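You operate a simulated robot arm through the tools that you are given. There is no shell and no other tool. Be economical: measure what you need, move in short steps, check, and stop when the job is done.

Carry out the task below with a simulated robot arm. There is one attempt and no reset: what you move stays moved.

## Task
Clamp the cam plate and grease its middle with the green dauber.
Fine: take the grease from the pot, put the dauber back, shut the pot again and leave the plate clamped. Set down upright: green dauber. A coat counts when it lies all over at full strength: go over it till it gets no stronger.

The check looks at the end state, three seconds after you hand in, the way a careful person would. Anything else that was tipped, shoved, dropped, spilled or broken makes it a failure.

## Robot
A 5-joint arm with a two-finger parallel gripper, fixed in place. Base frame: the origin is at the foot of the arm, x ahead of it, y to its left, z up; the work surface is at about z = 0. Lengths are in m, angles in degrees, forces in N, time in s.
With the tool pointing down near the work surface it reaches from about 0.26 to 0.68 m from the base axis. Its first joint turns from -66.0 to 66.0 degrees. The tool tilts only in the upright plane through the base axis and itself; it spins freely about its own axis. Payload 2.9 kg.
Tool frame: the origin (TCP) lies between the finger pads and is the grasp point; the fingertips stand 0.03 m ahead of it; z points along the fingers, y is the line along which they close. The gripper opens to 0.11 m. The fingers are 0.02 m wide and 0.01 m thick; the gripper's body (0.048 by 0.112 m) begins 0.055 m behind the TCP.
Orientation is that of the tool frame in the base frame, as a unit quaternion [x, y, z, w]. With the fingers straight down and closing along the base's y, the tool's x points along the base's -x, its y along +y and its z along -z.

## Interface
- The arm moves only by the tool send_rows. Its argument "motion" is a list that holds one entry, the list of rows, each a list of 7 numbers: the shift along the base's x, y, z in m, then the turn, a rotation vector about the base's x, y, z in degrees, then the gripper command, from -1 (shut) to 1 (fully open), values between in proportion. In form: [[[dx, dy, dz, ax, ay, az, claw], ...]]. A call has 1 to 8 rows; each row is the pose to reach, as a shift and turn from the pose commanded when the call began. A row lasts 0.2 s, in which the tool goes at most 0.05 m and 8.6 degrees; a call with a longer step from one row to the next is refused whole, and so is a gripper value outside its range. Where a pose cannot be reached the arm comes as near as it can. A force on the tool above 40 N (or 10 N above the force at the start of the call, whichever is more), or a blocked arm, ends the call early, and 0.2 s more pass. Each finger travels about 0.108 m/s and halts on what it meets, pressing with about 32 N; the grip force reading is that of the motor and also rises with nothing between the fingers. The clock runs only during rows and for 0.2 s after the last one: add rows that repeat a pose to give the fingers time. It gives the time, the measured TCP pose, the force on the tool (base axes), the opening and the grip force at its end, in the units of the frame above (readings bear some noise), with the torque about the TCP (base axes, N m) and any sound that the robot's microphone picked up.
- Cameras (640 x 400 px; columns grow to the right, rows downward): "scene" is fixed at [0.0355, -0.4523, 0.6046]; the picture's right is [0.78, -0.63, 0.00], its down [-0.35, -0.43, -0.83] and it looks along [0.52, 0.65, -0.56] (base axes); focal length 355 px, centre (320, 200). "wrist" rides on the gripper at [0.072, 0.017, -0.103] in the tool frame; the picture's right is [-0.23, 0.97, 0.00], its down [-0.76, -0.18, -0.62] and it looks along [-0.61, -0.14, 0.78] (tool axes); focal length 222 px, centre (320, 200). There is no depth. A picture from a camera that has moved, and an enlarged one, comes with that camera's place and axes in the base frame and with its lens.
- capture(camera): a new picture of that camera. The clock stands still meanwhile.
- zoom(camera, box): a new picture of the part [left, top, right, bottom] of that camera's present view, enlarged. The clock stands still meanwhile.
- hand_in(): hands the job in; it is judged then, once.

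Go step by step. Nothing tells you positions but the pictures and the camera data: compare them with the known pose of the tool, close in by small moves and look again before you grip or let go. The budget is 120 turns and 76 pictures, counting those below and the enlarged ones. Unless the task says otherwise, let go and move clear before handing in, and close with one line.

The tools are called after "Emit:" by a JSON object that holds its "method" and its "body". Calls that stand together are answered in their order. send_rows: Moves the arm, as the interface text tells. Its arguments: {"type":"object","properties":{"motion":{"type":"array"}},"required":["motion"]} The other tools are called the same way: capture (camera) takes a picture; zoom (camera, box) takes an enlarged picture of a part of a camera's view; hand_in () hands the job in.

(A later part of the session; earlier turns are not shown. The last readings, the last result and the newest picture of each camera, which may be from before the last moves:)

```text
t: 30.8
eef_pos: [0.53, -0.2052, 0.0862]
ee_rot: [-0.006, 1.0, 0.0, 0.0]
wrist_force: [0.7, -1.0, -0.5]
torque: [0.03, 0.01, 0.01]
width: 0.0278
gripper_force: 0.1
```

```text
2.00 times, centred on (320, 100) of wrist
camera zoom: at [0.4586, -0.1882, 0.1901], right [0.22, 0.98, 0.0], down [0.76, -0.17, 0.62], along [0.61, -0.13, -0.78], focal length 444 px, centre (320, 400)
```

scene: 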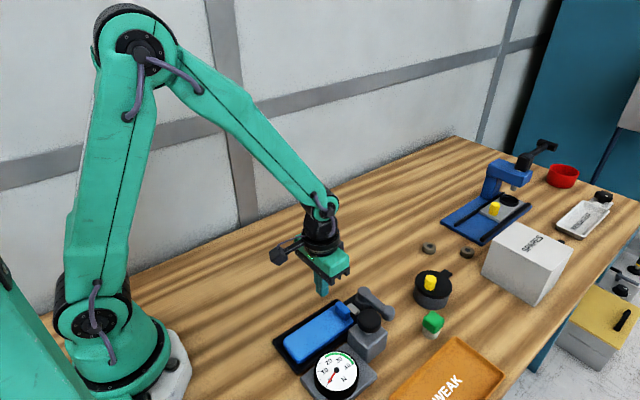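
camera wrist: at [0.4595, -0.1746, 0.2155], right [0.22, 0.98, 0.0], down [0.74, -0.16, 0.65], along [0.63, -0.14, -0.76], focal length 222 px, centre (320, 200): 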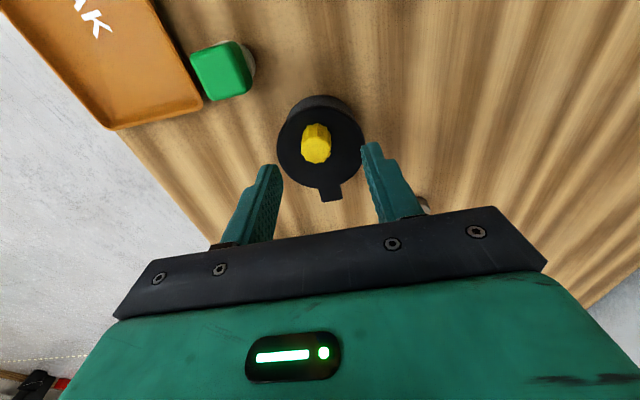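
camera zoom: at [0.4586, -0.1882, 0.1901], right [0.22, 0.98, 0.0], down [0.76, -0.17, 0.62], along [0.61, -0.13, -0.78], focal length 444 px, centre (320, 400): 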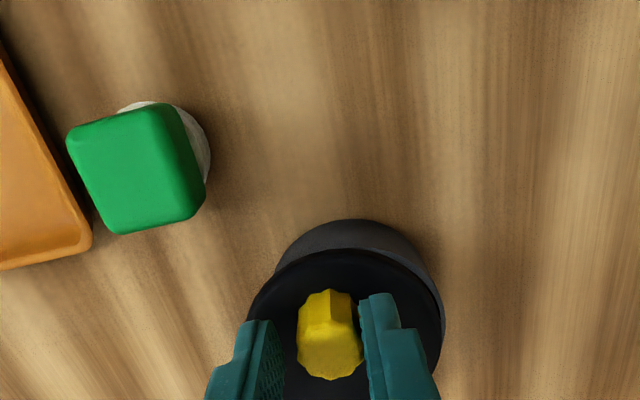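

The lid swings freely toward -y about its tab. I'll follow that arc.

Emit:
{"method": "send_rows", "body": {"motion": [[[0.003, -0.0072, 0, 0, 0, 8, -0.5], [0.007, -0.0142, 0, 0, 0, 16, -0.5], [0.012, -0.0206, 0, 0, 0, 24, -0.5], [0.0178, -0.0262, 0, 0, 0, 32, -0.5], [0.0244, -0.031, 0, 0, 0, 40, -0.5], [0.0315, -0.0348, 0, 0, 0, 48, -0.5]]]}}

Emit:
{"method": "zoom", "body": {"camera": "scene", "box": [380, 220, 500, 350]}}

```text
t: 32.1
eef_pos: [0.5621, -0.2386, 0.0845]
ee_rot: [-0.412, 0.911, 0.0, 0.001]
wrist_force: [-0.2, -0.4, -0.1]
torque: [0.0, 0.01, 0.02]
width: 0.0272
gripper_force: 0.1
```

```text
3.08 times, centred on (440, 285) of scene
camera zoom: at [0.0355, -0.4523, 0.6046], right [0.78, -0.63, 0.0], down [-0.35, -0.43, -0.83], along [0.52, 0.65, -0.56], focal length 1092 px, centre (-49, -62)
```

zoom: 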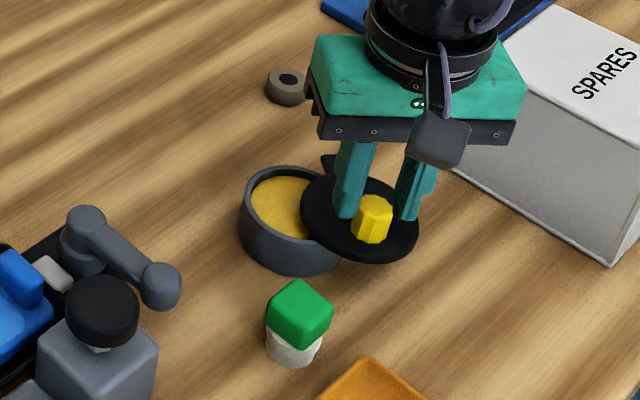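

The lid is opening and the grease is visible. Continuing the swing.

Emit:
{"method": "send_rows", "body": {"motion": [[[0.0076, -0.0028, 0, 0, 0, 8, -0.5], [0.0155, -0.0044, 0, 0, 0, 16, -0.5], [0.0236, -0.005, 0, 0, 0, 24, -0.5], [0.0317, -0.0044, 0, 0, 0, 32, -0.5], [0.0396, -0.0028, 0, 0, 0, 40, -0.5]]]}}

Emit:
{"method": "zoom", "body": {"camera": "scene", "box": [380, 220, 500, 350]}}

```text
t: 33.4
eef_pos: [0.6022, -0.2415, 0.0843]
ee_rot: [-0.699, 0.715, 0.0, 0.0]
wrist_force: [-0.5, 0.0, -0.1]
torque: [-0.01, -0.02, 0.01]
width: 0.0276
gripper_force: 0.0
```

```text
3.08 times, centred on (440, 285) of scene
camera zoom: at [0.0355, -0.4523, 0.6046], right [0.78, -0.63, 0.0], down [-0.35, -0.43, -0.83], along [0.52, 0.65, -0.56], focal length 1092 px, centre (-49, -62)
```

zoom: 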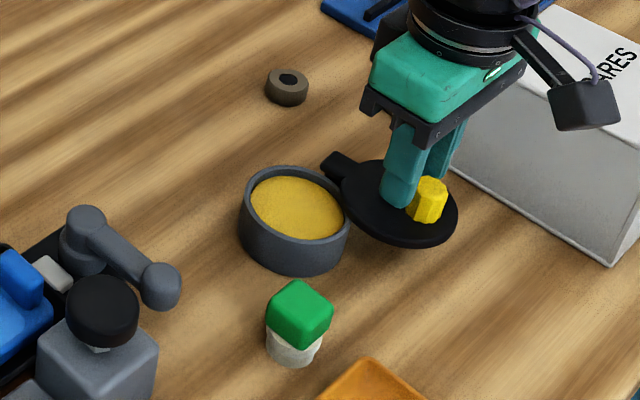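

The lid is fully open. Next is the dauber at about (0.473, -0.248); I'll keep the fingers closing along x and line up with the cube's yaw.

Emit:
{"method": "send_rows", "body": {"motion": [[[0, 0, 0.045, 0, 0, 0, -0.3], [-0.04, 0, 0.055, 0, 0, 3, 0], [-0.08, -0.003, 0.055, 0, 0, 6, 0.1], [-0.12, -0.006, 0.045, 0, 0, 6, 0.1], [-0.129, -0.0065, 0.02, 0, 0, 6, 0.1], [-0.129, -0.0065, 0.01, 0, 0, 6, 0.1]]]}}

Emit:
{"method": "capture", "body": {"camera": "wrist"}}

Emit:
{"method": "zoom", "body": {"camera": "scene", "box": [390, 260, 490, 350]}}

```text
t: 34.8
eef_pos: [0.4707, -0.2475, 0.0963]
ee_rot: [0.735, -0.678, 0.0, 0.001]
wrist_force: [0.4, -0.1, 1.0]
torque: [0.02, 0.02, -0.01]
width: 0.0603
gripper_force: 0.0
```

```text
32 pictures are left
camera wrist: at [0.4612, -0.3212, 0.2009], right [-0.99, 0.15, 0.0], down [0.12, 0.77, 0.62], along [0.09, 0.62, -0.78], focal length 222 px, centre (320, 200)
```

wrist: 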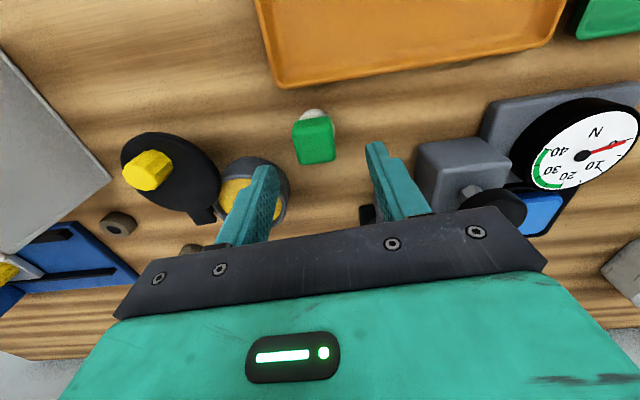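

```text
4.44 times, centred on (440, 305) of scene
camera zoom: at [0.0355, -0.4523, 0.6046], right [0.78, -0.63, 0.0], down [-0.35, -0.43, -0.83], along [0.52, 0.65, -0.56], focal length 1578 px, centre (-213, -267)
```

zoom: 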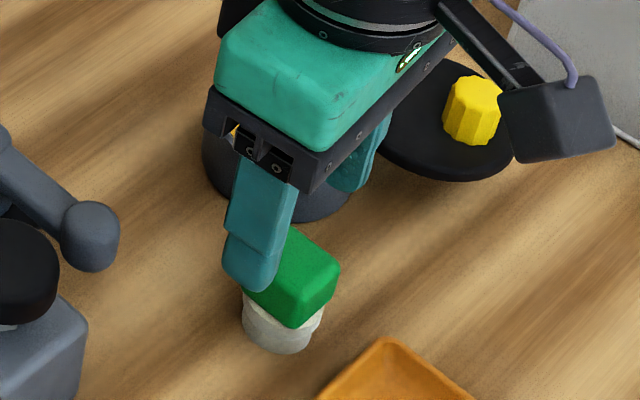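

Well lined up; I'll shift 3 mm in x, go down and grip the upper part of the cube.

Emit:
{"method": "send_rows", "body": {"motion": [[[0.003, -0.0005, -0.02, 0, 0, 0, 0.1], [0.003, -0.0005, -0.043, 0, 0, 0, 0.1], [0.003, -0.0005, -0.043, 0, 0, 0, -0.2], [0.003, -0.0005, -0.043, 0, 0, 0, -0.4], [0.003, -0.0005, -0.043, 0, 0, 0, -0.6], [0.003, -0.0005, -0.043, 0, 0, 0, -0.6]]]}}

Emit:
{"method": "zoom", "body": {"camera": "scene", "box": [390, 260, 490, 350]}}

```text
t: 36.1
eef_pos: [0.474, -0.2489, 0.0518]
ee_rot: [0.735, -0.678, 0.0, 0.0]
wrist_force: [0.0, 0.9, 0.6]
torque: [0.01, 0.01, 0.01]
width: 0.0323
gripper_force: 31.9
```

```text
4.44 times, centred on (440, 305) of scene
camera zoom: at [0.0355, -0.4523, 0.6046], right [0.78, -0.63, 0.0], down [-0.35, -0.43, -0.83], along [0.52, 0.65, -0.56], focal length 1578 px, centre (-213, -267)
```

zoom: 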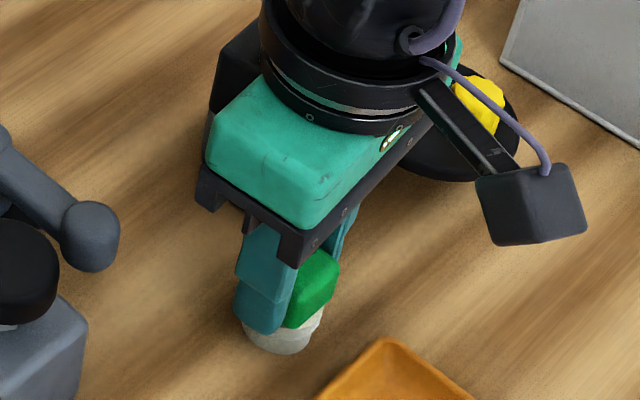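

Gripped at width 0.032. Lifting to look at the felt and what stays behind.

Emit:
{"method": "send_rows", "body": {"motion": [[[0, 0, 0.02, 0, 0, 0, -0.6], [0, 0, 0.05, 0, 0, 0, -0.6], [0.01, 0.005, 0.085, 0, 0, 0, -0.6]]]}}

Emit:
{"method": "zoom", "body": {"camera": "scene", "box": [370, 240, 490, 350]}}

```text
t: 37.0
eef_pos: [0.4858, -0.2433, 0.1369]
ee_rot: [0.735, -0.678, 0.0, 0.0]
wrist_force: [1.0, 0.1, -1.1]
torque: [-0.01, 0.0, 0.0]
width: 0.0321
gripper_force: 32.2
```

```text
3.64 times, centred on (430, 295) of scene
camera zoom: at [0.0355, -0.4523, 0.6046], right [0.78, -0.63, 0.0], down [-0.35, -0.43, -0.83], along [0.52, 0.65, -0.56], focal length 1291 px, centre (-80, -146)
```

zoom: 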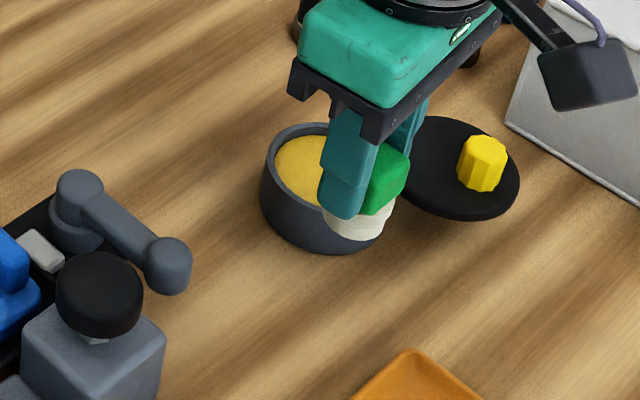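

The felt is part of the dauber. Moving over the pot at (0.544, -0.195) and dipping gently.

Emit:
{"method": "send_rows", "body": {"motion": [[[0.03, 0.024, 0, 0, 0, 0, -0.6], [0.058, 0.048, 0, 0, 0, 0, -0.6], [0.058, 0.048, -0.02, 0, 0, 0, -0.6], [0.058, 0.048, -0.035, 0, 0, 0, -0.6], [0.058, 0.048, -0.042, 0, 0, 0, -0.6]]]}}

Emit:
{"method": "zoom", "body": {"camera": "scene", "box": [370, 240, 490, 350]}}

```text
t: 38.1
eef_pos: [0.5453, -0.197, 0.0949]
ee_rot: [0.735, -0.678, 0.001, 0.0]
wrist_force: [0.9, -0.5, -1.5]
torque: [-0.01, -0.01, -0.01]
width: 0.0322
gripper_force: 32.1
```

```text
3.64 times, centred on (430, 295) of scene
camera zoom: at [0.0355, -0.4523, 0.6046], right [0.78, -0.63, 0.0], down [-0.35, -0.43, -0.83], along [0.52, 0.65, -0.56], focal length 1291 px, centre (-80, -146)
```

zoom: 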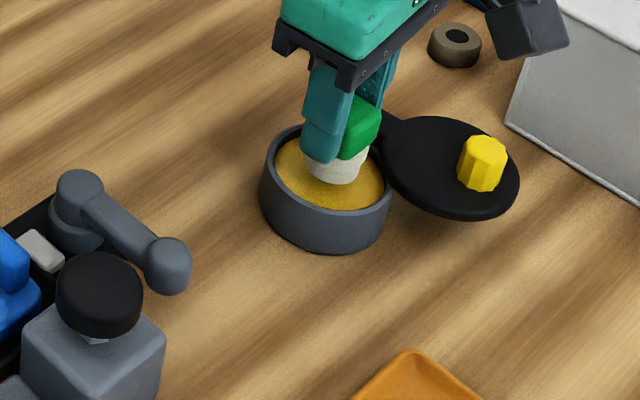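

Nicely centred. Lowering in small steps until I feel the grease.

Emit:
{"method": "send_rows", "body": {"motion": [[[0, 0, -0.003, 0, 0, 0, -0.6], [0, 0, -0.006, 0, 0, 0, -0.6], [0, 0, -0.008, 0, 0, 0, -0.6], [0, 0, -0.01, 0, 0, 0, -0.6]]]}}

```text
t: 39.1
eef_pos: [0.543, -0.1969, 0.0862]
ee_rot: [0.735, -0.678, 0.001, 0.0]
wrist_force: [-0.7, -0.8, -0.8]
torque: [-0.02, -0.01, -0.01]
width: 0.0322
gripper_force: 32.2
```

Emit:
{"method": "send_rows", "body": {"motion": [[[0, 0, -0.002, 0, 0, 0, -0.6], [0, 0, -0.004, 0, 0, 0, -0.6], [0, 0, -0.006, 0, 0, 0, -0.6], [0, 0, -0.006, 0, 0, 0, -0.6]]]}}

Emit:
{"method": "zoom", "body": {"camera": "scene", "box": [370, 240, 490, 350]}}

```text
t: 40.1
eef_pos: [0.544, -0.1959, 0.0816]
ee_rot: [0.735, -0.678, 0.002, -0.001]
wrist_force: [-4.3, 0.3, 21.4]
torque: [0.03, 0.2, 0.13]
width: 0.0321
gripper_force: 32.5
```

```text
3.64 times, centred on (430, 295) of scene
camera zoom: at [0.0354, -0.4522, 0.6047], right [0.78, -0.63, 0.0], down [-0.35, -0.43, -0.83], along [0.52, 0.65, -0.56], focal length 1291 px, centre (-80, -146)
```

zoom: 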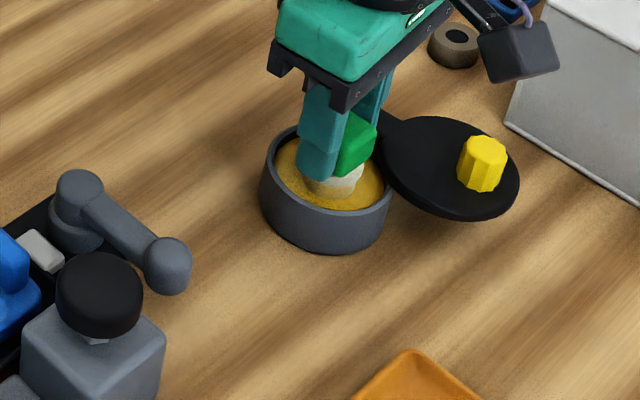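

The felt touched the grease at about z = 0.03 with a firm press. I'll lift straight out and carry it over the plate, turning the fingers to close along y.

Emit:
{"method": "send_rows", "body": {"motion": [[[0, 0, 0.001, 0, 0, 0, -0.6], [0, 0, 0.02, 0, 0, 0, -0.6], [0, 0, 0.05, 0, 0, 0, -0.6], [-0.01, 0.01, 0.075, 0, 0, -8, -0.6], [-0.04, 0.03, 0.08, 0, 0, -16, -0.6], [-0.08, 0.045, 0.08, 0, 0, -24, -0.6], [-0.12, 0.06, 0.08, 0, 0, -32, -0.6], [-0.16, 0.07, 0.08, 0, 0, -40, -0.6]]]}}

Emit:
{"method": "send_rows", "body": {"motion": [[[-0.02, 0, 0, 0, 0, -8, -0.6], [-0.04, 0.002, 0, 0, 0, -16, -0.6], [-0.06, 0.004, 0, 0, 0, -24, -0.6], [-0.07, 0.004, 0, 0, 0, -32, -0.6], [-0.08, 0.004, 0, 0, 0, -40, -0.6], [-0.085, 0.004, -0.01, 0, 0, -48, -0.6], [-0.085, 0.004, -0.02, 0, 0, -54, -0.6]]]}}

Emit:
{"method": "capture", "body": {"camera": "wrist"}}

Emit:
{"method": "zoom", "body": {"camera": "scene", "box": [250, 240, 400, 370]}}

```text
t: 42.0
eef_pos: [0.3836, -0.1267, 0.1595]
ee_rot: [-0.458, 0.889, 0.0, -0.001]
wrist_force: [0.5, 0.7, -0.2]
torque: [0.01, -0.01, 0.01]
width: 0.0324
gripper_force: 32.0
```

```text
t: 43.5
eef_pos: [0.2975, -0.1235, 0.1385]
ee_rot: [-0.004, 1.0, 0.0, 0.0]
wrist_force: [-0.3, 0.9, 0.0]
torque: [0.04, -0.01, 0.01]
width: 0.0322
gripper_force: 32.6
```

```text
26 pictures are left
camera wrist: at [0.2264, -0.1055, 0.2438], right [0.22, 0.98, 0.0], down [0.76, -0.17, 0.62], along [0.61, -0.14, -0.78], focal length 222 px, centre (320, 200)
```

wrist: 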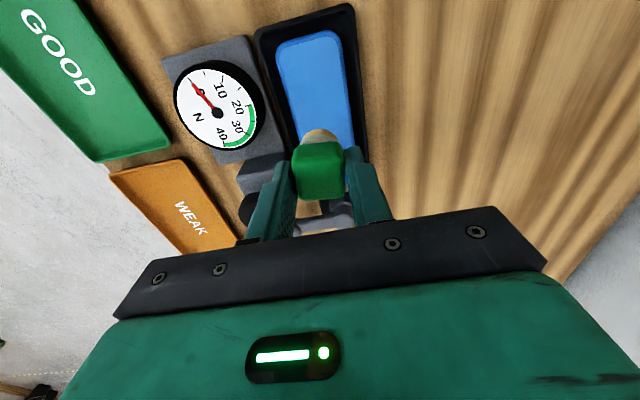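

```text
3.08 times, centred on (325, 305) of scene
camera zoom: at [0.0355, -0.4523, 0.6046], right [0.78, -0.63, 0.0], down [-0.35, -0.43, -0.83], along [0.52, 0.65, -0.56], focal length 1092 px, centre (305, -123)
```

zoom: 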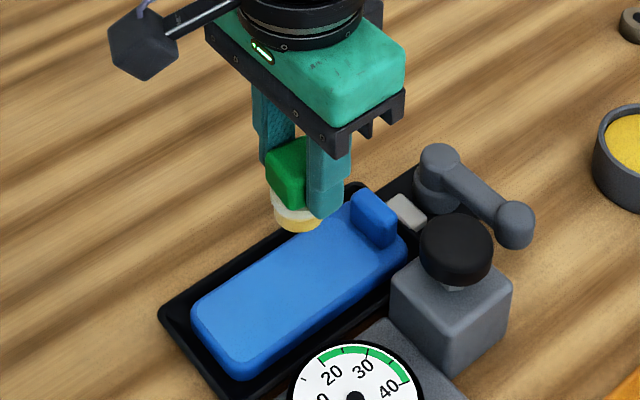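

The felt carries grease. The plate's middle is at about (0.296, -0.121); descending toward contact.

Emit:
{"method": "send_rows", "body": {"motion": [[[-0.001, 0.002, -0.025, 0, 0, 0, -0.6], [-0.001, 0.002, -0.046, 0, 0, 0, -0.6], [-0.001, 0.002, -0.052, 0, 0, 0, -0.6], [-0.001, 0.002, -0.056, 0, 0, 0, -0.6], [-0.001, 0.002, -0.058, 0, 0, 0, -0.6]]]}}

```text
t: 44.8
eef_pos: [0.2966, -0.1195, 0.081]
ee_rot: [-0.006, 1.0, 0.0, 0.0]
wrist_force: [0.3, -0.4, -0.5]
torque: [0.01, -0.01, 0.01]
width: 0.0323
gripper_force: 31.8
```

Emit:
{"method": "send_rows", "body": {"motion": [[[0, 0, -0.002, 0, 0, 0, -0.6], [0, 0, -0.004, 0, 0, 0, -0.6], [0, 0, -0.006, 0, 0, 0, -0.6]]]}}

```text
t: 45.5
eef_pos: [0.2973, -0.1208, 0.076]
ee_rot: [-0.006, 1.0, 0.0, 0.0]
wrist_force: [0.1, -0.3, -1.0]
torque: [-0.03, -0.04, 0.0]
width: 0.0323
gripper_force: 32.1
```

Emit:
{"method": "send_rows", "body": {"motion": [[[0, 0, -0.002, 0, 0, 0, -0.6], [0, 0, -0.004, 0, 0, 0, -0.6], [0, 0, -0.006, 0, 0, 0, -0.6]]]}}

```text
t: 46.4
eef_pos: [0.297, -0.1219, 0.0719]
ee_rot: [-0.005, 1.0, 0.0, 0.0]
wrist_force: [-1.6, 1.2, 9.5]
torque: [0.05, 0.08, -0.01]
width: 0.0324
gripper_force: 32.0
stopped in row 3: the force on the tool passed its limit (the readings are from after the stop); the commanded pose is now the measured one
```

Contact at TCP z of about 0.072 with about 10 N. I'll wipe a small pattern around the middle at that height.

Emit:
{"method": "send_rows", "body": {"motion": [[[0.01, 0, 0, 0, 0, 0, -0.6], [0.018, 0, 0, 0, 0, 0, -0.6], [0.009, 0, 0, 0, 0, 0, -0.6], [-0.001, 0, 0, 0, 0, 0, -0.6], [-0.011, 0, 0, 0, 0, 0, -0.6], [-0.018, 0, 0, 0, 0, 0, -0.6], [-0.009, 0, 0, 0, 0, 0, -0.6], [0, 0, 0, 0, 0, 0, -0.6]]]}}

Emit:
{"method": "zoom", "body": {"camera": "scene", "box": [250, 260, 400, 370]}}

```text
t: 48.2
eef_pos: [0.2951, -0.1199, 0.0729]
ee_rot: [-0.004, 1.0, 0.001, -0.001]
wrist_force: [-8.7, -1.4, 25.3]
torque: [-0.05, 0.42, 0.03]
width: 0.0323
gripper_force: 32.2
```

```text
3.64 times, centred on (325, 315) of scene
camera zoom: at [0.0354, -0.4523, 0.6046], right [0.78, -0.63, 0.0], down [-0.35, -0.43, -0.83], along [0.52, 0.65, -0.56], focal length 1291 px, centre (302, -218)
```

zoom: 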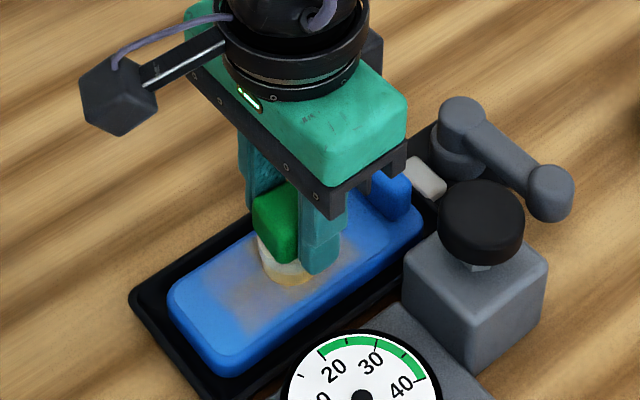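

A thin coat is showing. More passes with slight y offsets, then I'll lift to inspect.

Emit:
{"method": "send_rows", "body": {"motion": [[[0.009, 0.006, 0.0005, 0, 0, 0, -0.6], [0.018, 0.006, 0.0005, 0, 0, 0, -0.6], [0.009, 0.006, 0.0005, 0, 0, 0, -0.6], [0, 0.006, 0.0005, 0, 0, 0, -0.6], [-0.009, 0.006, 0.0005, 0, 0, 0, -0.6], [-0.018, 0.006, 0.0005, 0, 0, 0, -0.6], [-0.018, 0, 0.0005, 0, 0, 0, -0.6], [-0.018, -0.006, 0.0005, 0, 0, 0, -0.6]]]}}

Emit:
{"method": "send_rows", "body": {"motion": [[[0.009, 0, 0, 0, 0, 0, -0.6], [0.018, 0, 0, 0, 0, 0, -0.6], [0.027, 0, 0, 0, 0, 0, -0.6], [0.036, 0, 0, 0, 0, 0, -0.6], [0.027, 0.003, 0, 0, 0, 0, -0.6], [0.018, 0.006, 0, 0, 0, 0, -0.6], [0.018, 0.006, 0.02, 0, 0, 0, -0.6], [0.018, 0.006, 0.06, 0, 0, 0, -0.6]]]}}

Emit:
{"method": "zoom", "body": {"camera": "scene", "box": [250, 270, 390, 370]}}

```text
t: 50.0
eef_pos: [0.2794, -0.1267, 0.0715]
ee_rot: [-0.006, 1.0, 0.001, -0.001]
wrist_force: [-1.6, 3.4, 6.8]
torque: [0.15, 0.0, 0.0]
width: 0.0325
gripper_force: 31.8
```

```text
t: 51.8
eef_pos: [0.2959, -0.1229, 0.1329]
ee_rot: [-0.006, 1.0, 0.0, -0.001]
wrist_force: [-0.3, 0.1, -1.0]
torque: [0.02, 0.01, 0.0]
width: 0.0325
gripper_force: 32.2
```

```text
4.00 times, centred on (320, 320) of scene
camera zoom: at [0.0355, -0.4523, 0.6046], right [0.78, -0.63, 0.0], down [-0.35, -0.43, -0.83], along [0.52, 0.65, -0.56], focal length 1420 px, centre (320, -280)
```

zoom: 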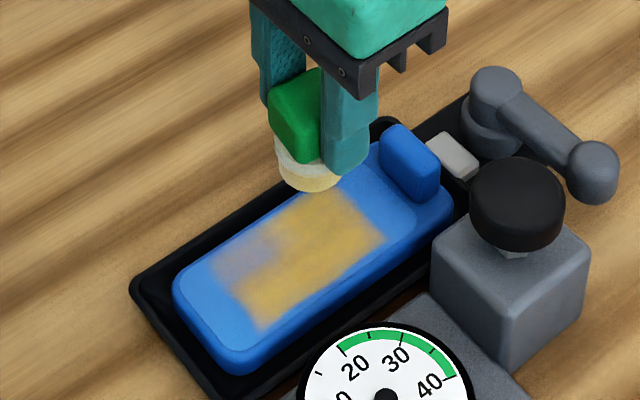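

The target zone looks like x 0.25–0.3225 by y -0.141 to -0.102, and it is still weak at the base-side end. I'll do a fuller serpentine over it.

Emit:
{"method": "send_rows", "body": {"motion": [[[-0.02, -0.008, -0.03, 0, 0, 0, -0.6], [-0.039, -0.008, -0.055, 0, 0, 0, -0.6], [-0.039, -0.008, -0.06, 0, 0, 0, -0.6], [-0.029, -0.008, -0.06, 0, 0, 0, -0.6], [-0.039, -0.004, -0.06, 0, 0, 0, -0.6], [-0.029, 0, -0.06, 0, 0, 0, -0.6], [-0.039, 0.004, -0.06, 0, 0, 0, -0.6], [-0.039, 0.009, -0.06, 0, 0, 0, -0.6]]]}}

Emit:
{"method": "send_rows", "body": {"motion": [[[0.01, 0, 0, 0, 0, 0, -0.6], [0.02, 0, 0, 0, 0, 0, -0.6], [0.03, 0, 0, 0, 0, 0, -0.6], [0.04, 0, 0, 0, 0, 0, -0.6], [0.05, 0, 0, 0, 0, 0, -0.6], [0.056, 0, 0, 0, 0, 0, -0.6], [0.056, -0.008, 0, 0, 0, 0, -0.6], [0.056, -0.017, 0, 0, 0, 0, -0.6]]]}}

Emit:
{"method": "send_rows", "body": {"motion": [[[-0.01, 0, 0, 0, 0, 0, -0.6], [-0.02, 0, 0, 0, 0, 0, -0.6], [-0.03, 0, 0, 0, 0, 0, -0.6], [-0.04, 0, 0, 0, 0, 0, -0.6], [-0.05, 0.002, 0, 0, 0, 0, -0.6], [-0.056, 0.008, 0, 0, 0, 0, -0.6], [-0.056, 0.008, 0.025, 0, 0, 0, -0.6], [-0.04, 0.008, 0.06, 0, 0, 0, -0.6]]]}}

Emit:
{"method": "zoom", "body": {"camera": "scene", "box": [250, 270, 390, 370]}}

```text
t: 53.6
eef_pos: [0.2578, -0.1122, 0.0714]
ee_rot: [-0.006, 1.0, 0.001, 0.0]
wrist_force: [0.2, 1.2, -1.1]
torque: [0.0, 0.01, -0.03]
width: 0.0324
gripper_force: 31.5
```

```text
t: 55.4
eef_pos: [0.3143, -0.1306, 0.0721]
ee_rot: [-0.006, 1.0, 0.0, 0.001]
wrist_force: [1.4, 5.1, 16.0]
torque: [0.28, -0.08, 0.01]
width: 0.0321
gripper_force: 32.4
```

```text
t: 57.2
eef_pos: [0.2762, -0.1206, 0.1307]
ee_rot: [-0.004, 1.0, 0.001, -0.002]
wrist_force: [-0.7, 0.3, 0.3]
torque: [-0.01, -0.02, -0.02]
width: 0.0323
gripper_force: 31.7
```

```text
4.00 times, centred on (320, 320) of scene
camera zoom: at [0.0355, -0.4523, 0.6046], right [0.78, -0.63, 0.0], down [-0.35, -0.43, -0.83], along [0.52, 0.65, -0.56], focal length 1420 px, centre (320, -280)
```

zoom: 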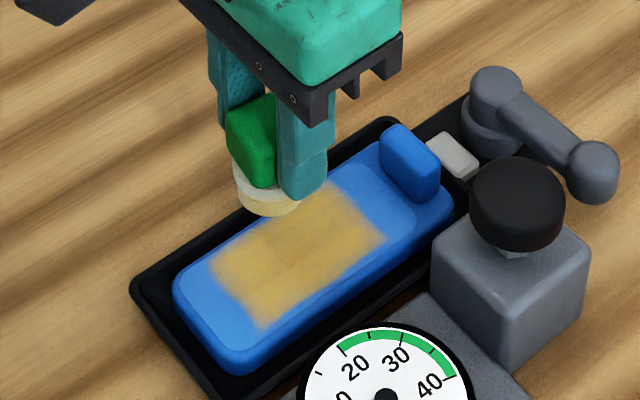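

The zone is now covered but the felt looks spent, so I'll re-dip and go over it again.

Emit:
{"method": "send_rows", "body": {"motion": [[[0.04, -0.01, 0.015, 0, 0, 0, -0.6], [0.08, -0.02, 0.015, 0, 0, 0, -0.6], [0.12, -0.03, 0.015, 0, 0, 0, -0.6], [0.16, -0.045, 0.015, 0, 0, 0, -0.6], [0.2, -0.055, 0.015, 0, 0, 0, -0.6], [0.24, -0.065, 0.015, 0, 0, 0, -0.6], [0.27, -0.075, 0.01, 0, 0, 0, -0.6], [0.27, -0.075, -0.02, 0, 0, 0, -0.6]]]}}

Emit:
{"method": "send_rows", "body": {"motion": [[[0, 0, -0.015, 0, 0, 0, -0.6], [0, 0, -0.025, 0, 0, 0, -0.6], [0, 0, -0.029, 0, 0, 0, -0.6], [0, 0, -0.031, 0, 0, 0, -0.6], [0, 0, -0.032, 0, 0, 0, -0.6], [0, 0, -0.032, 0, 0, 0, -0.6]]]}}

```text
t: 59.0
eef_pos: [0.5442, -0.1945, 0.1103]
ee_rot: [-0.005, 1.0, 0.0, -0.001]
wrist_force: [-0.9, 0.5, 0.1]
torque: [0.0, 0.02, 0.0]
width: 0.0322
gripper_force: 32.8
```

```text
t: 60.4
eef_pos: [0.5432, -0.1948, 0.0807]
ee_rot: [-0.006, 1.0, -0.001, 0.002]
wrist_force: [0.3, 4.0, 10.2]
torque: [0.21, -0.04, -0.02]
width: 0.0321
gripper_force: 32.2
```

Dipped with 10 N. I'll hold briefly, then lift and return to the plate.

Emit:
{"method": "send_rows", "body": {"motion": [[[0, 0, -0.001, 0, 0, 0, -0.6], [0, 0, 0, 0, 0, 0, -0.6], [0, 0, 0.03, 0, 0, 0, -0.6], [0, 0, 0.065, 0, 0, 0, -0.6], [-0.04, 0.01, 0.067, 0, 0, 0, -0.6], [-0.08, 0.02, 0.067, 0, 0, 0, -0.6], [-0.12, 0.03, 0.067, 0, 0, 0, -0.6], [-0.16, 0.045, 0.067, 0, 0, 0, -0.6]]]}}

Emit:
{"method": "send_rows", "body": {"motion": [[[-0.04, 0.01, 0, 0, 0, 0, -0.6], [-0.08, 0.02, 0, 0, 0, 0, -0.6], [-0.12, 0.022, 0, 0, 0, 0, -0.6], [-0.126, 0.022, -0.04, 0, 0, 0, -0.6], [-0.126, 0.022, -0.07, 0, 0, 0, -0.6], [-0.126, 0.022, -0.076, 0, 0, 0, -0.6]]]}}

```text
t: 62.2
eef_pos: [0.3826, -0.1512, 0.1475]
ee_rot: [-0.005, 1.0, 0.0, 0.001]
wrist_force: [-0.1, 0.5, -1.0]
torque: [-0.03, -0.03, 0.02]
width: 0.0324
gripper_force: 32.8
```

```text
t: 63.7
eef_pos: [0.2596, -0.1298, 0.0715]
ee_rot: [-0.005, 1.0, 0.001, 0.0]
wrist_force: [-2.8, 0.8, 9.9]
torque: [0.07, 0.12, 0.01]
width: 0.0322
gripper_force: 31.6
stopped in row 6: the force on the tool passed its limit (the readings are from after the stop); the commanded pose is now the measured one
```

In contact at the corner with 10 N. Wiping three full lanes.

Emit:
{"method": "send_rows", "body": {"motion": [[[0.01, 0, 0, 0, 0, 0, -0.6], [0.02, 0, 0, 0, 0, 0, -0.6], [0.03, 0, 0, 0, 0, 0, -0.6], [0.04, 0, 0, 0, 0, 0, -0.6], [0.05, 0, 0, 0, 0, 0, -0.6], [0.054, 0, 0, 0, 0, 0, -0.6], [0.054, 0.008, 0, 0, 0, 0, -0.6]]]}}

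Emit:
{"method": "send_rows", "body": {"motion": [[[-0.01, 0, 0, 0, 0, 0, -0.6], [-0.02, 0, 0, 0, 0, 0, -0.6], [-0.03, 0, 0, 0, 0, 0, -0.6], [-0.04, 0, 0, 0, 0, 0, -0.6], [-0.05, 0, 0, 0, 0, 0, -0.6], [-0.055, 0, 0, 0, 0, 0, -0.6], [-0.055, 0.009, 0, 0, 0, 0, -0.6]]]}}

Emit:
{"method": "send_rows", "body": {"motion": [[[0.01, 0, 0, 0, 0, 0, -0.6], [0.02, 0, 0, 0, 0, 0, -0.6], [0.03, 0, 0, 0, 0, 0, -0.6], [0.04, 0, 0, 0, 0, 0, -0.6], [0.05, 0, 0, 0, 0, 0, -0.6], [0.055, 0, 0, 0, 0, 0, -0.6], [0.05, -0.005, 0.03, 0, 0, 0, -0.6], [0.03, -0.009, 0.06, 0, 0, 0, -0.6]]]}}

Emit:
{"method": "zoom", "body": {"camera": "scene", "box": [250, 270, 390, 370]}}

```text
t: 65.3
eef_pos: [0.3157, -0.1238, 0.0714]
ee_rot: [-0.005, 1.0, -0.002, 0.004]
wrist_force: [1.3, -6.9, 20.1]
torque: [-0.35, -0.06, 0.01]
width: 0.0321
gripper_force: 32.1
```

```text
t: 66.9
eef_pos: [0.2581, -0.1128, 0.0709]
ee_rot: [-0.004, 1.0, -0.001, 0.001]
wrist_force: [-1.0, -9.5, 25.8]
torque: [-0.48, 0.06, -0.01]
width: 0.0321
gripper_force: 32.0
```

```text
t: 68.7
eef_pos: [0.2878, -0.123, 0.131]
ee_rot: [-0.006, 1.0, 0.0, 0.0]
wrist_force: [0.4, 0.6, -0.2]
torque: [-0.02, 0.01, 0.0]
width: 0.0321
gripper_force: 31.7
```

```text
4.00 times, centred on (320, 320) of scene
camera zoom: at [0.0356, -0.4523, 0.6046], right [0.78, -0.63, 0.0], down [-0.35, -0.43, -0.83], along [0.52, 0.65, -0.56], focal length 1420 px, centre (320, -280)
```

zoom: 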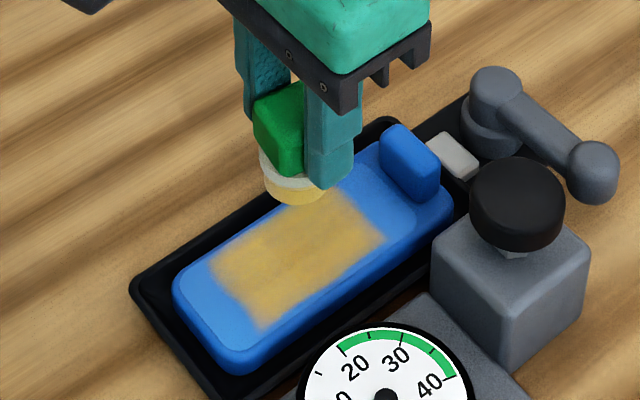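

The coat looks more even. Another full pass with slightly wider lanes to see whether it still gets stronger.

Emit:
{"method": "send_rows", "body": {"motion": [[[-0.0286, -0.011, -0.04, 0, 0, 0, -0.6], [-0.0286, -0.011, -0.0585, 0, 0, 0, -0.6], [-0.0286, -0.011, -0.06, 0, 0, 0, -0.6], [-0.0186, -0.011, -0.06, 0, 0, 0, -0.6], [-0.0086, -0.011, -0.06, 0, 0, 0, -0.6], [0.0014, -0.011, -0.06, 0, 0, 0, -0.6], [0.0114, -0.011, -0.06, 0, 0, 0, -0.6], [0.0214, -0.011, -0.06, 0, 0, 0, -0.6]]]}}

Emit:
{"method": "send_rows", "body": {"motion": [[[0.006, 0, 0, 0, 0, 0, -0.6], [0.006, 0.0075, 0, 0, 0, 0, -0.6], [-0.004, 0.0075, 0, 0, 0, 0, -0.6], [-0.014, 0.0075, 0, 0, 0, 0, -0.6], [-0.024, 0.0075, 0, 0, 0, 0, -0.6], [-0.034, 0.0075, 0, 0, 0, 0, -0.6], [-0.044, 0.0075, 0, 0, 0, 0, -0.6], [-0.052, 0.0075, 0, 0, 0, 0, -0.6]]]}}

Emit:
{"method": "send_rows", "body": {"motion": [[[0, 0.0075, 0, 0, 0, 0, -0.6], [0.01, 0.0075, 0, 0, 0, 0, -0.6], [0.02, 0.0075, 0, 0, 0, 0, -0.6], [0.03, 0.0075, 0, 0, 0, 0, -0.6], [0.04, 0.0075, 0, 0, 0, 0, -0.6], [0.05, 0.0075, 0, 0, 0, 0, -0.6], [0.058, 0.0075, 0, 0, 0, 0, -0.6], [0.058, 0.015, 0, 0, 0, 0, -0.6]]]}}

Emit:
{"method": "send_rows", "body": {"motion": [[[-0.01, 0, 0, 0, 0, 0, -0.6], [-0.02, 0, 0, 0, 0, 0, -0.6], [-0.03, 0, 0, 0, 0, 0, -0.6], [-0.04, 0, 0, 0, 0, 0, -0.6], [-0.05, 0, 0, 0, 0, 0, -0.6], [-0.058, 0, 0, 0, 0, 0, -0.6], [-0.058, 0, 0.03, 0, 0, 0, -0.6], [-0.028, -0.012, 0.065, 0, 0, 0, -0.6]]]}}

Emit:
{"method": "zoom", "body": {"camera": "scene", "box": [250, 270, 390, 370]}}

```text
refused: row 1 steps farther than a row can; nothing moved
```

```text
t: 70.5
eef_pos: [0.2348, -0.113, 0.1321]
ee_rot: [-0.005, 1.0, -0.001, 0.001]
wrist_force: [-0.7, 0.0, -0.1]
torque: [-0.02, 0.0, 0.03]
width: 0.0324
gripper_force: 32.3
```

```text
t: 72.3
eef_pos: [0.2941, -0.098, 0.1309]
ee_rot: [-0.004, 1.0, -0.001, 0.001]
wrist_force: [-0.6, 0.7, 0.2]
torque: [-0.01, -0.02, 0.01]
width: 0.0322
gripper_force: 31.8
```

```text
t: 74.1
eef_pos: [0.2649, -0.1107, 0.1967]
ee_rot: [-0.004, 1.0, 0.0, 0.0]
wrist_force: [-0.4, 0.5, 0.5]
torque: [-0.01, 0.01, -0.01]
width: 0.032
gripper_force: 32.1
```

```text
4.00 times, centred on (320, 320) of scene
camera zoom: at [0.0355, -0.4523, 0.6046], right [0.78, -0.63, 0.0], down [-0.35, -0.43, -0.83], along [0.52, 0.65, -0.56], focal length 1420 px, centre (320, -280)
```

zoom: 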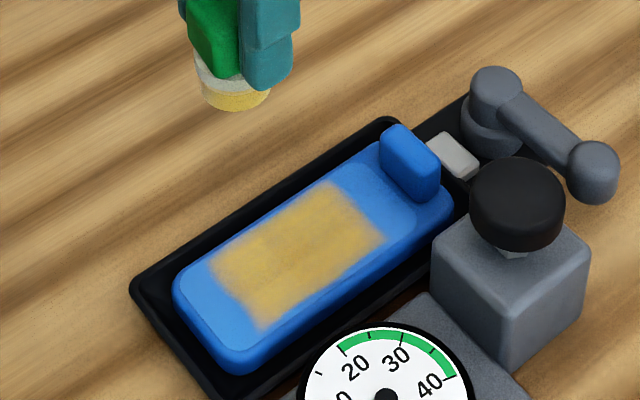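

The first call was refused, so the rest ran harmlessly in the air. I'll descend again and redo the lanes.

Emit:
{"method": "send_rows", "body": {"motion": [[[-0.004, -0.0215, -0.04, 0, 0, 0, -0.6], [-0.0066, -0.0215, -0.085, 0, 0, 0, -0.6], [-0.0066, -0.0215, -0.118, 0, 0, 0, -0.6], [-0.0066, -0.0215, -0.124, 0, 0, 0, -0.6], [-0.0066, -0.0215, -0.125, 0, 0, 0, -0.6]]]}}

```text
t: 75.3
eef_pos: [0.2586, -0.1329, 0.0715]
ee_rot: [-0.004, 1.0, 0.001, 0.0]
wrist_force: [-0.5, -0.2, -1.6]
torque: [-0.02, -0.03, -0.01]
width: 0.0323
gripper_force: 31.5
```

Emit:
{"method": "send_rows", "body": {"motion": [[[0, 0, -0.001, 0, 0, 0, -0.6], [0.01, 0, -0.001, 0, 0, 0, -0.6], [0.02, 0, -0.001, 0, 0, 0, -0.6], [0.03, 0, -0.001, 0, 0, 0, -0.6], [0.04, 0, -0.001, 0, 0, 0, -0.6], [0.05, 0, -0.001, 0, 0, 0, -0.6], [0.056, 0, -0.001, 0, 0, 0, -0.6], [0.056, 0.0075, -0.001, 0, 0, 0, -0.6]]]}}

Emit:
{"method": "send_rows", "body": {"motion": [[[-0.01, 0, 0, 0, 0, 0, -0.6], [-0.02, 0, 0, 0, 0, 0, -0.6], [-0.03, 0, 0, 0, 0, 0, -0.6], [-0.04, 0, 0, 0, 0, 0, -0.6], [-0.05, 0, 0, 0, 0, 0, -0.6], [-0.057, 0, 0, 0, 0, 0, -0.6], [-0.057, 0.0075, 0, 0, 0, 0, -0.6]]]}}

```text
t: 76.1
eef_pos: [0.2804, -0.1325, 0.0716]
ee_rot: [-0.004, 1.0, -0.001, 0.002]
wrist_force: [0.5, 2.2, 8.6]
torque: [0.12, 0.0, 0.01]
width: 0.032
gripper_force: 31.8
stopped in row 4: the force on the tool passed its limit (the readings are from after the stop); the commanded pose is now the measured one
```

```text
t: 77.7
eef_pos: [0.2231, -0.1258, 0.0716]
ee_rot: [-0.004, 1.0, -0.001, 0.003]
wrist_force: [-0.5, -11.0, 30.3]
torque: [-0.41, -0.26, -0.11]
width: 0.0324
gripper_force: 32.0
```

The first call stopped early, so the second went too far toward the plate's end. Lifting to check.

Emit:
{"method": "send_rows", "body": {"motion": [[[0, 0, 0.02, 0, 0, 0, -0.6], [0.01, 0, 0.06, 0, 0, 0, -0.6], [0.01, 0.02, 0.09, 0, 0, 0, -0.6]]]}}

Emit:
{"method": "zoom", "body": {"camera": "scene", "box": [250, 270, 390, 370]}}

```text
t: 78.5
eef_pos: [0.2324, -0.1032, 0.1611]
ee_rot: [-0.004, 1.0, 0.001, 0.0]
wrist_force: [0.5, -0.7, -0.1]
torque: [-0.01, 0.02, -0.02]
width: 0.0323
gripper_force: 32.2
```

```text
4.00 times, centred on (320, 320) of scene
camera zoom: at [0.0355, -0.4523, 0.6046], right [0.78, -0.63, 0.0], down [-0.35, -0.43, -0.83], along [0.52, 0.65, -0.56], focal length 1420 px, centre (320, -280)
```

zoom: 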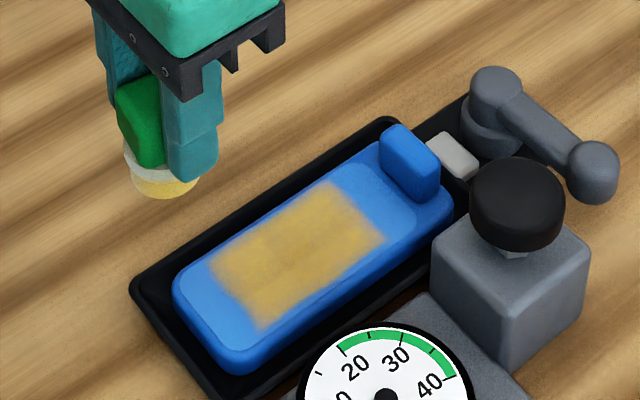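

No smear outside the zone and the plate hasn't moved. I'll zoom in on the patch for evenness.

Emit:
{"method": "zoom", "body": {"camera": "scene", "box": [292, 292, 342, 336]}}

```text
9.09 times, centred on (317, 314) of scene
camera zoom: at [0.0355, -0.4523, 0.6046], right [0.78, -0.63, 0.0], down [-0.35, -0.43, -0.83], along [0.52, 0.65, -0.56], focal length 3227 px, centre (347, -836)
```

zoom: 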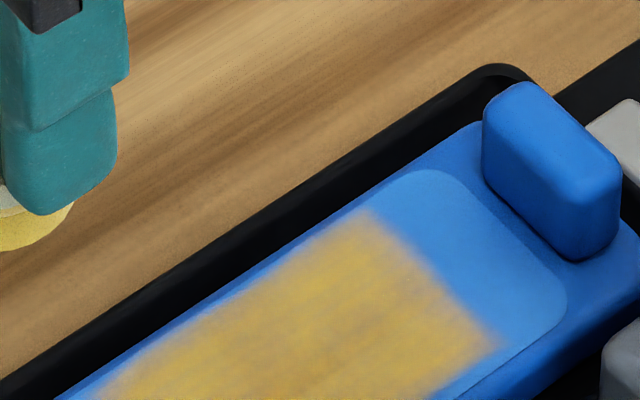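

Still slightly uneven along the lanes, so I'll go over it again, one call at a time.

Emit:
{"method": "send_rows", "body": {"motion": [[[0.0133, -0.015, -0.03, 0, 0, 0, -0.6], [0.0266, -0.0285, -0.07, 0, 0, 0, -0.6], [0.0266, -0.0285, -0.086, 0, 0, 0, -0.6], [0.0266, -0.0285, -0.09, 0, 0, 0, -0.6], [0.0366, -0.0285, -0.09, 0, 0, 0, -0.6], [0.0466, -0.0285, -0.09, 0, 0, 0, -0.6], [0.0566, -0.0285, -0.09, 0, 0, 0, -0.6], [0.0666, -0.0285, -0.09, 0, 0, 0, -0.6]]]}}

```text
t: 79.6
eef_pos: [0.2588, -0.1338, 0.0711]
ee_rot: [-0.004, 1.0, 0.0, 0.0]
wrist_force: [-1.0, 2.6, 10.0]
torque: [0.09, 0.06, 0.05]
width: 0.0325
gripper_force: 31.9
stopped in row 5: the force on the tool passed its limit (the readings are from after the stop); the commanded pose is now the measured one
```

Emit:
{"method": "send_rows", "body": {"motion": [[[0.01, 0, 0.0003, 0, 0, 0, -0.6], [0.02, 0, 0.0003, 0, 0, 0, -0.6], [0.03, 0, 0.0003, 0, 0, 0, -0.6], [0.04, 0, 0.0003, 0, 0, 0, -0.6], [0.05, 0, 0.0003, 0, 0, 0, -0.6], [0.058, 0, 0.0003, 0, 0, 0, -0.6], [0.058, 0.006, 0.0003, 0, 0, 0, -0.6]]]}}

```text
t: 81.2
eef_pos: [0.3169, -0.1272, 0.0712]
ee_rot: [-0.004, 1.0, 0.001, 0.0]
wrist_force: [-1.0, 0.1, 0.3]
torque: [-0.01, 0.03, -0.02]
width: 0.0321
gripper_force: 32.1
```

Emit:
{"method": "send_rows", "body": {"motion": [[[0, 0, -0.001, 0, 0, 0, -0.6], [-0.01, 0, -0.001, 0, 0, 0, -0.6], [-0.02, 0, -0.001, 0, 0, 0, -0.6], [-0.03, 0, -0.001, 0, 0, 0, -0.6], [-0.04, 0, -0.001, 0, 0, 0, -0.6], [-0.05, 0, -0.001, 0, 0, 0, -0.6], [-0.058, 0, -0.001, 0, 0, 0, -0.6], [-0.058, 0.006, -0.001, 0, 0, 0, -0.6]]]}}

```text
t: 83.0
eef_pos: [0.2588, -0.122, 0.0716]
ee_rot: [-0.005, 1.0, 0.0, 0.001]
wrist_force: [-0.9, -9.2, 24.2]
torque: [-0.46, 0.04, 0.0]
width: 0.0318
gripper_force: 32.0
```

Good contact at 24 N. Next lanes.

Emit:
{"method": "send_rows", "body": {"motion": [[[0.01, 0, 0, 0, 0, 0, -0.6], [0.02, 0, 0, 0, 0, 0, -0.6], [0.03, 0, 0, 0, 0, 0, -0.6], [0.04, 0, 0, 0, 0, 0, -0.6], [0.05, 0, 0, 0, 0, 0, -0.6], [0.058, 0, 0, 0, 0, 0, -0.6], [0.058, 0.006, 0, 0, 0, 0, -0.6]]]}}

```text
t: 83.3
eef_pos: [0.2618, -0.1214, 0.0728]
ee_rot: [-0.004, 1.0, 0.0, -0.002]
wrist_force: [-1.5, 1.6, 7.8]
torque: [0.09, 0.01, -0.02]
width: 0.0321
gripper_force: 31.1
stopped in row 1: the force on the tool passed its limit (the readings are from after the stop); the commanded pose is now the measured one
```

Emit:
{"method": "send_rows", "body": {"motion": [[[0.008, 0, -0.0004, 0, 0, 0, -0.6], [0.018, 0, -0.0004, 0, 0, 0, -0.6], [0.028, 0, -0.0006, 0, 0, 0, -0.6], [0.038, 0, -0.0008, 0, 0, 0, -0.6], [0.048, 0, -0.001, 0, 0, 0, -0.6], [0.055, 0, -0.001, 0, 0, 0, -0.6], [0.055, 0.006, -0.001, 0, 0, 0, -0.6]]]}}

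```text
t: 84.1
eef_pos: [0.287, -0.1221, 0.071]
ee_rot: [-0.005, 1.0, 0.001, -0.001]
wrist_force: [-0.8, 0.6, 7.3]
torque: [0.05, -0.03, -0.03]
width: 0.0322
gripper_force: 32.5
stopped in row 3: the force on the tool passed its limit (the readings are from after the stop); the commanded pose is now the measured one
```

Emit:
{"method": "send_rows", "body": {"motion": [[[0.01, 0, 0.0003, 0, 0, 0, -0.6], [0.02, 0, 0.0003, 0, 0, 0, -0.6], [0.029, 0, 0.0003, 0, 0, 0, -0.6], [0.029, 0.006, 0.0003, 0, 0, 0, -0.6], [0.019, 0.006, 0.0003, 0, 0, 0, -0.6], [0.009, 0.006, 0.0003, 0, 0, 0, -0.6], [-0.001, 0.006, 0.0003, 0, 0, 0, -0.6], [-0.011, 0.006, 0.0003, 0, 0, 0, -0.6]]]}}

```text
t: 85.9
eef_pos: [0.2758, -0.1153, 0.0718]
ee_rot: [-0.005, 1.0, 0.001, -0.002]
wrist_force: [-0.2, -0.1, 0.5]
torque: [0.0, -0.06, -0.01]
width: 0.032
gripper_force: 31.7
```

Emit:
{"method": "send_rows", "body": {"motion": [[[-0.008, 0, -0.0008, 0, 0, 0, -0.6], [-0.017, 0, -0.0008, 0, 0, 0, -0.6], [-0.017, 0.005, -0.0008, 0, 0, 0, -0.6], [-0.007, 0.005, -0.0008, 0, 0, 0, -0.6], [0.003, 0.005, -0.0008, 0, 0, 0, -0.6], [0.013, 0.005, -0.0008, 0, 0, 0, -0.6], [0.023, 0.005, -0.0008, 0, 0, 0, -0.6], [0.033, 0.005, -0.0008, 0, 0, 0, -0.6]]]}}

```text
t: 86.9
eef_pos: [0.2635, -0.111, 0.0721]
ee_rot: [-0.003, 1.0, 0.0, -0.003]
wrist_force: [-0.2, 1.8, 7.9]
torque: [0.03, -0.11, -0.02]
width: 0.0321
gripper_force: 32.0
stopped in row 4: the force on the tool passed its limit (the readings are from after the stop); the commanded pose is now the measured one
```

Emit:
{"method": "send_rows", "body": {"motion": [[[0.01, 0, 0, 0, 0, 0, -0.6], [0.02, 0, 0, 0, 0, 0, -0.6], [0.03, 0, 0, 0, 0, 0, -0.6], [0.04, 0, 0, 0, 0, 0, -0.6], [0.052, 0, 0, 0, 0, 0, -0.6], [0.052, -0.005, 0, 0, 0, 0, -0.6], [0.042, -0.005, 0, 0, 0, 0, -0.6], [0.032, -0.005, 0, 0, 0, 0, -0.6]]]}}

```text
t: 87.9
eef_pos: [0.3028, -0.1108, 0.0712]
ee_rot: [-0.004, 1.0, 0.0, -0.003]
wrist_force: [-0.7, 1.7, 8.0]
torque: [0.03, -0.04, -0.03]
width: 0.0322
gripper_force: 32.1
stopped in row 4: the force on the tool passed its limit (the readings are from after the stop); the commanded pose is now the measured one
```

Continuing along the far part, then I'll lift and look.

Emit:
{"method": "send_rows", "body": {"motion": [[[0.012, 0, 0.0003, 0, 0, 0, -0.6], [0.012, -0.008, 0.0003, 0, 0, 0, -0.6], [0.012, -0.016, 0.0003, 0, 0, 0, -0.6], [0.012, -0.022, 0.0003, 0, 0, 0, -0.6], [0.006, -0.012, 0.0003, 0, 0, 0, -0.6], [0.006, -0.012, 0.03, 0, 0, 0, -0.6], [-0.03, -0.012, 0.06, 0, 0, 0, -0.6], [-0.065, 0.008, 0.09, 0, 0, 0, -0.6]]]}}

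Emit:
{"method": "zoom", "body": {"camera": "scene", "box": [285, 300, 335, 344]}}

```text
refused: row 8 steps farther than a row can; nothing moved
```

```text
9.09 times, centred on (310, 322) of scene
camera zoom: at [0.0355, -0.4523, 0.6046], right [0.78, -0.63, 0.0], down [-0.35, -0.43, -0.83], along [0.52, 0.65, -0.56], focal length 3227 px, centre (411, -909)
```

zoom: 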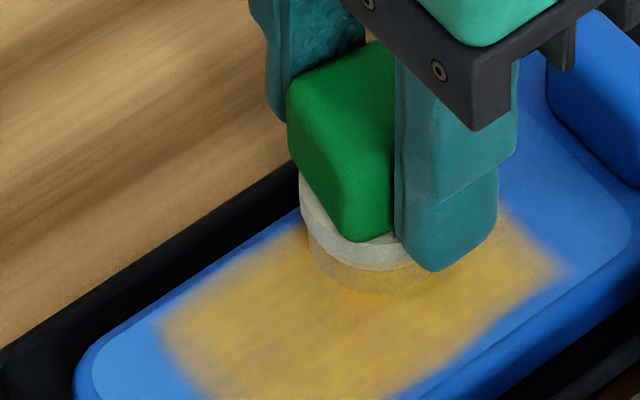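

Coat is stronger but the felt is spent again. I'll go for one more dip.

Emit:
{"method": "send_rows", "body": {"motion": [[[0.012, 0, 0.0003, 0, 0, 0, -0.6], [0.012, -0.008, 0.0003, 0, 0, 0, -0.6], [0.012, -0.016, 0.0003, 0, 0, 0, -0.6], [0.012, -0.016, 0.04, 0, 0, 0, -0.6], [0.03, -0.02, 0.075, 0, 0, 0, -0.6], [0.07, -0.03, 0.078, 0, 0, 0, -0.6], [0.11, -0.045, 0.078, 0, 0, 0, -0.6], [0.15, -0.06, 0.078, 0, 0, 0, -0.6]]]}}

```text
t: 89.7
eef_pos: [0.4526, -0.17, 0.1497]
ee_rot: [-0.004, 1.0, 0.002, -0.004]
wrist_force: [-0.8, 0.4, -0.3]
torque: [-0.01, -0.01, 0.0]
width: 0.0324
gripper_force: 31.9
```

Emit:
{"method": "send_rows", "body": {"motion": [[[0.045, -0.012, 0, 0, 0, 0, -0.6], [0.091, -0.024, 0, 0, 0, 0, -0.6], [0.091, -0.024, -0.03, 0, 0, 0, -0.6], [0.091, -0.024, -0.058, 0, 0, 0, -0.6], [0.091, -0.024, -0.066, 0, 0, 0, -0.6], [0.091, -0.024, -0.068, 0, 0, 0, -0.6], [0.091, -0.024, -0.069, 0, 0, 0, -0.6], [0.091, -0.024, -0.0695, 0, 0, 0, -0.6]]]}}

```text
t: 91.5
eef_pos: [0.5429, -0.1959, 0.0809]
ee_rot: [-0.003, 1.0, 0.0, -0.002]
wrist_force: [-2.6, -0.9, 10.9]
torque: [-0.11, -0.05, 0.01]
width: 0.0323
gripper_force: 32.5
```

Dipped with 11 N contact. Back to the plate.

Emit:
{"method": "send_rows", "body": {"motion": [[[0, 0, 0, 0, 0, 0, -0.6], [0, 0, 0.03, 0, 0, 0, -0.6], [0, 0, 0.066, 0, 0, 0, -0.6], [-0.04, 0.01, 0.067, 0, 0, 0, -0.6], [-0.08, 0.02, 0.067, 0, 0, 0, -0.6], [-0.12, 0.03, 0.067, 0, 0, 0, -0.6], [-0.16, 0.045, 0.067, 0, 0, 0, -0.6], [-0.2, 0.055, 0.067, 0, 0, 0, -0.6]]]}}

```text
t: 93.3
eef_pos: [0.343, -0.141, 0.1483]
ee_rot: [-0.003, 1.0, 0.001, -0.003]
wrist_force: [0.1, 0.4, 0.0]
torque: [0.0, -0.05, 0.03]
width: 0.0322
gripper_force: 32.0
```

Emit:
{"method": "send_rows", "body": {"motion": [[[-0.028, 0.008, -0.03, 0, 0, 0, -0.6], [-0.028, 0.008, -0.066, 0, 0, 0, -0.6], [-0.028, 0.008, -0.073, 0, 0, 0, -0.6], [-0.028, 0.008, -0.0745, 0, 0, 0, -0.6], [-0.036, 0.008, -0.0745, 0, 0, 0, -0.6], [-0.044, 0.008, -0.0745, 0, 0, 0, -0.6]]]}}

```text
t: 94.7
eef_pos: [0.2985, -0.1311, 0.072]
ee_rot: [-0.003, 1.0, 0.001, -0.003]
wrist_force: [1.1, -0.2, 2.8]
torque: [0.02, -0.12, -0.01]
width: 0.0323
gripper_force: 31.8
```

Emit:
{"method": "send_rows", "body": {"motion": [[[-0.01, 0, -0.0005, 0, 0, 0, -0.6], [-0.02, 0, -0.0005, 0, 0, 0, -0.6], [-0.03, 0, -0.0005, 0, 0, 0, -0.6], [-0.041, 0, -0.0005, 0, 0, 0, -0.6], [-0.041, 0.004, -0.0005, 0, 0, 0, -0.6], [-0.03, 0.004, -0.0005, 0, 0, 0, -0.6], [-0.02, 0.004, -0.0005, 0, 0, 0, -0.6], [-0.01, 0.004, -0.0005, 0, 0, 0, -0.6]]]}}

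```text
t: 96.5
eef_pos: [0.2882, -0.1269, 0.0712]
ee_rot: [-0.003, 1.0, 0.002, -0.003]
wrist_force: [-5.1, -1.4, 12.9]
torque: [-0.12, 0.1, -0.02]
width: 0.0322
gripper_force: 32.3
```

Steady 13 N contact; continuing lanes at this height.

Emit:
{"method": "send_rows", "body": {"motion": [[[0.01, 0, 0, 0, 0, 0, -0.6], [0.02, 0, 0, 0, 0, 0, -0.6], [0.028, 0, 0, 0, 0, 0, -0.6], [0.028, 0.005, 0, 0, 0, 0, -0.6], [0.018, 0.005, 0, 0, 0, 0, -0.6], [0.008, 0.005, 0, 0, 0, 0, -0.6], [-0.002, 0.005, 0, 0, 0, 0, -0.6], [-0.012, 0.005, 0, 0, 0, 0, -0.6]]]}}

```text
t: 98.3
eef_pos: [0.2784, -0.1215, 0.0718]
ee_rot: [-0.004, 1.0, 0.001, -0.003]
wrist_force: [4.0, -0.1, 10.3]
torque: [0.0, -0.33, 0.04]
width: 0.0321
gripper_force: 32.7
```

Emit:
{"method": "send_rows", "body": {"motion": [[[-0.01, 0, 0, 0, 0, 0, -0.6], [-0.019, 0, 0, 0, 0, 0, -0.6], [-0.019, 0.005, 0, 0, 0, 0, -0.6], [-0.009, 0.005, 0, 0, 0, 0, -0.6], [0.001, 0.005, 0, 0, 0, 0, -0.6], [0.011, 0.005, 0, 0, 0, 0, -0.6], [0.021, 0.005, 0, 0, 0, 0, -0.6], [0.031, 0.005, 0, 0, 0, 0, -0.6]]]}}

```text
t: 100.1
eef_pos: [0.3084, -0.1168, 0.0721]
ee_rot: [-0.003, 1.0, 0.002, -0.004]
wrist_force: [-0.5, 0.5, 0.6]
torque: [0.03, 0.03, 0.01]
width: 0.032
gripper_force: 32.3
```

Emit:
{"method": "send_rows", "body": {"motion": [[[0.008, 0, -0.0007, 0, 0, 0, -0.6], [0.008, 0.006, -0.0007, 0, 0, 0, -0.6], [-0.002, 0.006, -0.0007, 0, 0, 0, -0.6], [-0.012, 0.006, -0.0007, 0, 0, 0, -0.6], [-0.022, 0.006, -0.0007, 0, 0, 0, -0.6], [-0.032, 0.006, -0.0007, 0, 0, 0, -0.6], [-0.042, 0.006, -0.0007, 0, 0, 0, -0.6], [-0.05, 0.006, -0.0007, 0, 0, 0, -0.6]]]}}

```text
t: 101.9
eef_pos: [0.2585, -0.1117, 0.0717]
ee_rot: [-0.003, 1.0, 0.0, -0.002]
wrist_force: [9.1, -0.2, 24.8]
torque: [-0.01, -0.51, 0.0]
width: 0.0324
gripper_force: 32.4
```

Emit:
{"method": "send_rows", "body": {"motion": [[[0, -0.006, 0.0003, 0, 0, 0, -0.6], [0, -0.013, 0.0003, 0, 0, 0, -0.6], [0, -0.021, 0.0003, 0, 0, 0, -0.6], [0.01, -0.021, 0.0003, 0, 0, 0, -0.6], [0.02, -0.021, 0.0003, 0, 0, 0, -0.6], [0.03, -0.021, 0.0001, 0, 0, 0, -0.6], [0.04, -0.021, 0, 0, 0, 0, -0.6], [0.05, -0.021, 0, 0, 0, 0, -0.6]]]}}

```text
t: 103.7
eef_pos: [0.3071, -0.1318, 0.0713]
ee_rot: [-0.003, 1.0, 0.001, -0.004]
wrist_force: [-5.1, -2.1, 14.2]
torque: [-0.12, 0.1, 0.0]
width: 0.0323
gripper_force: 31.7
```

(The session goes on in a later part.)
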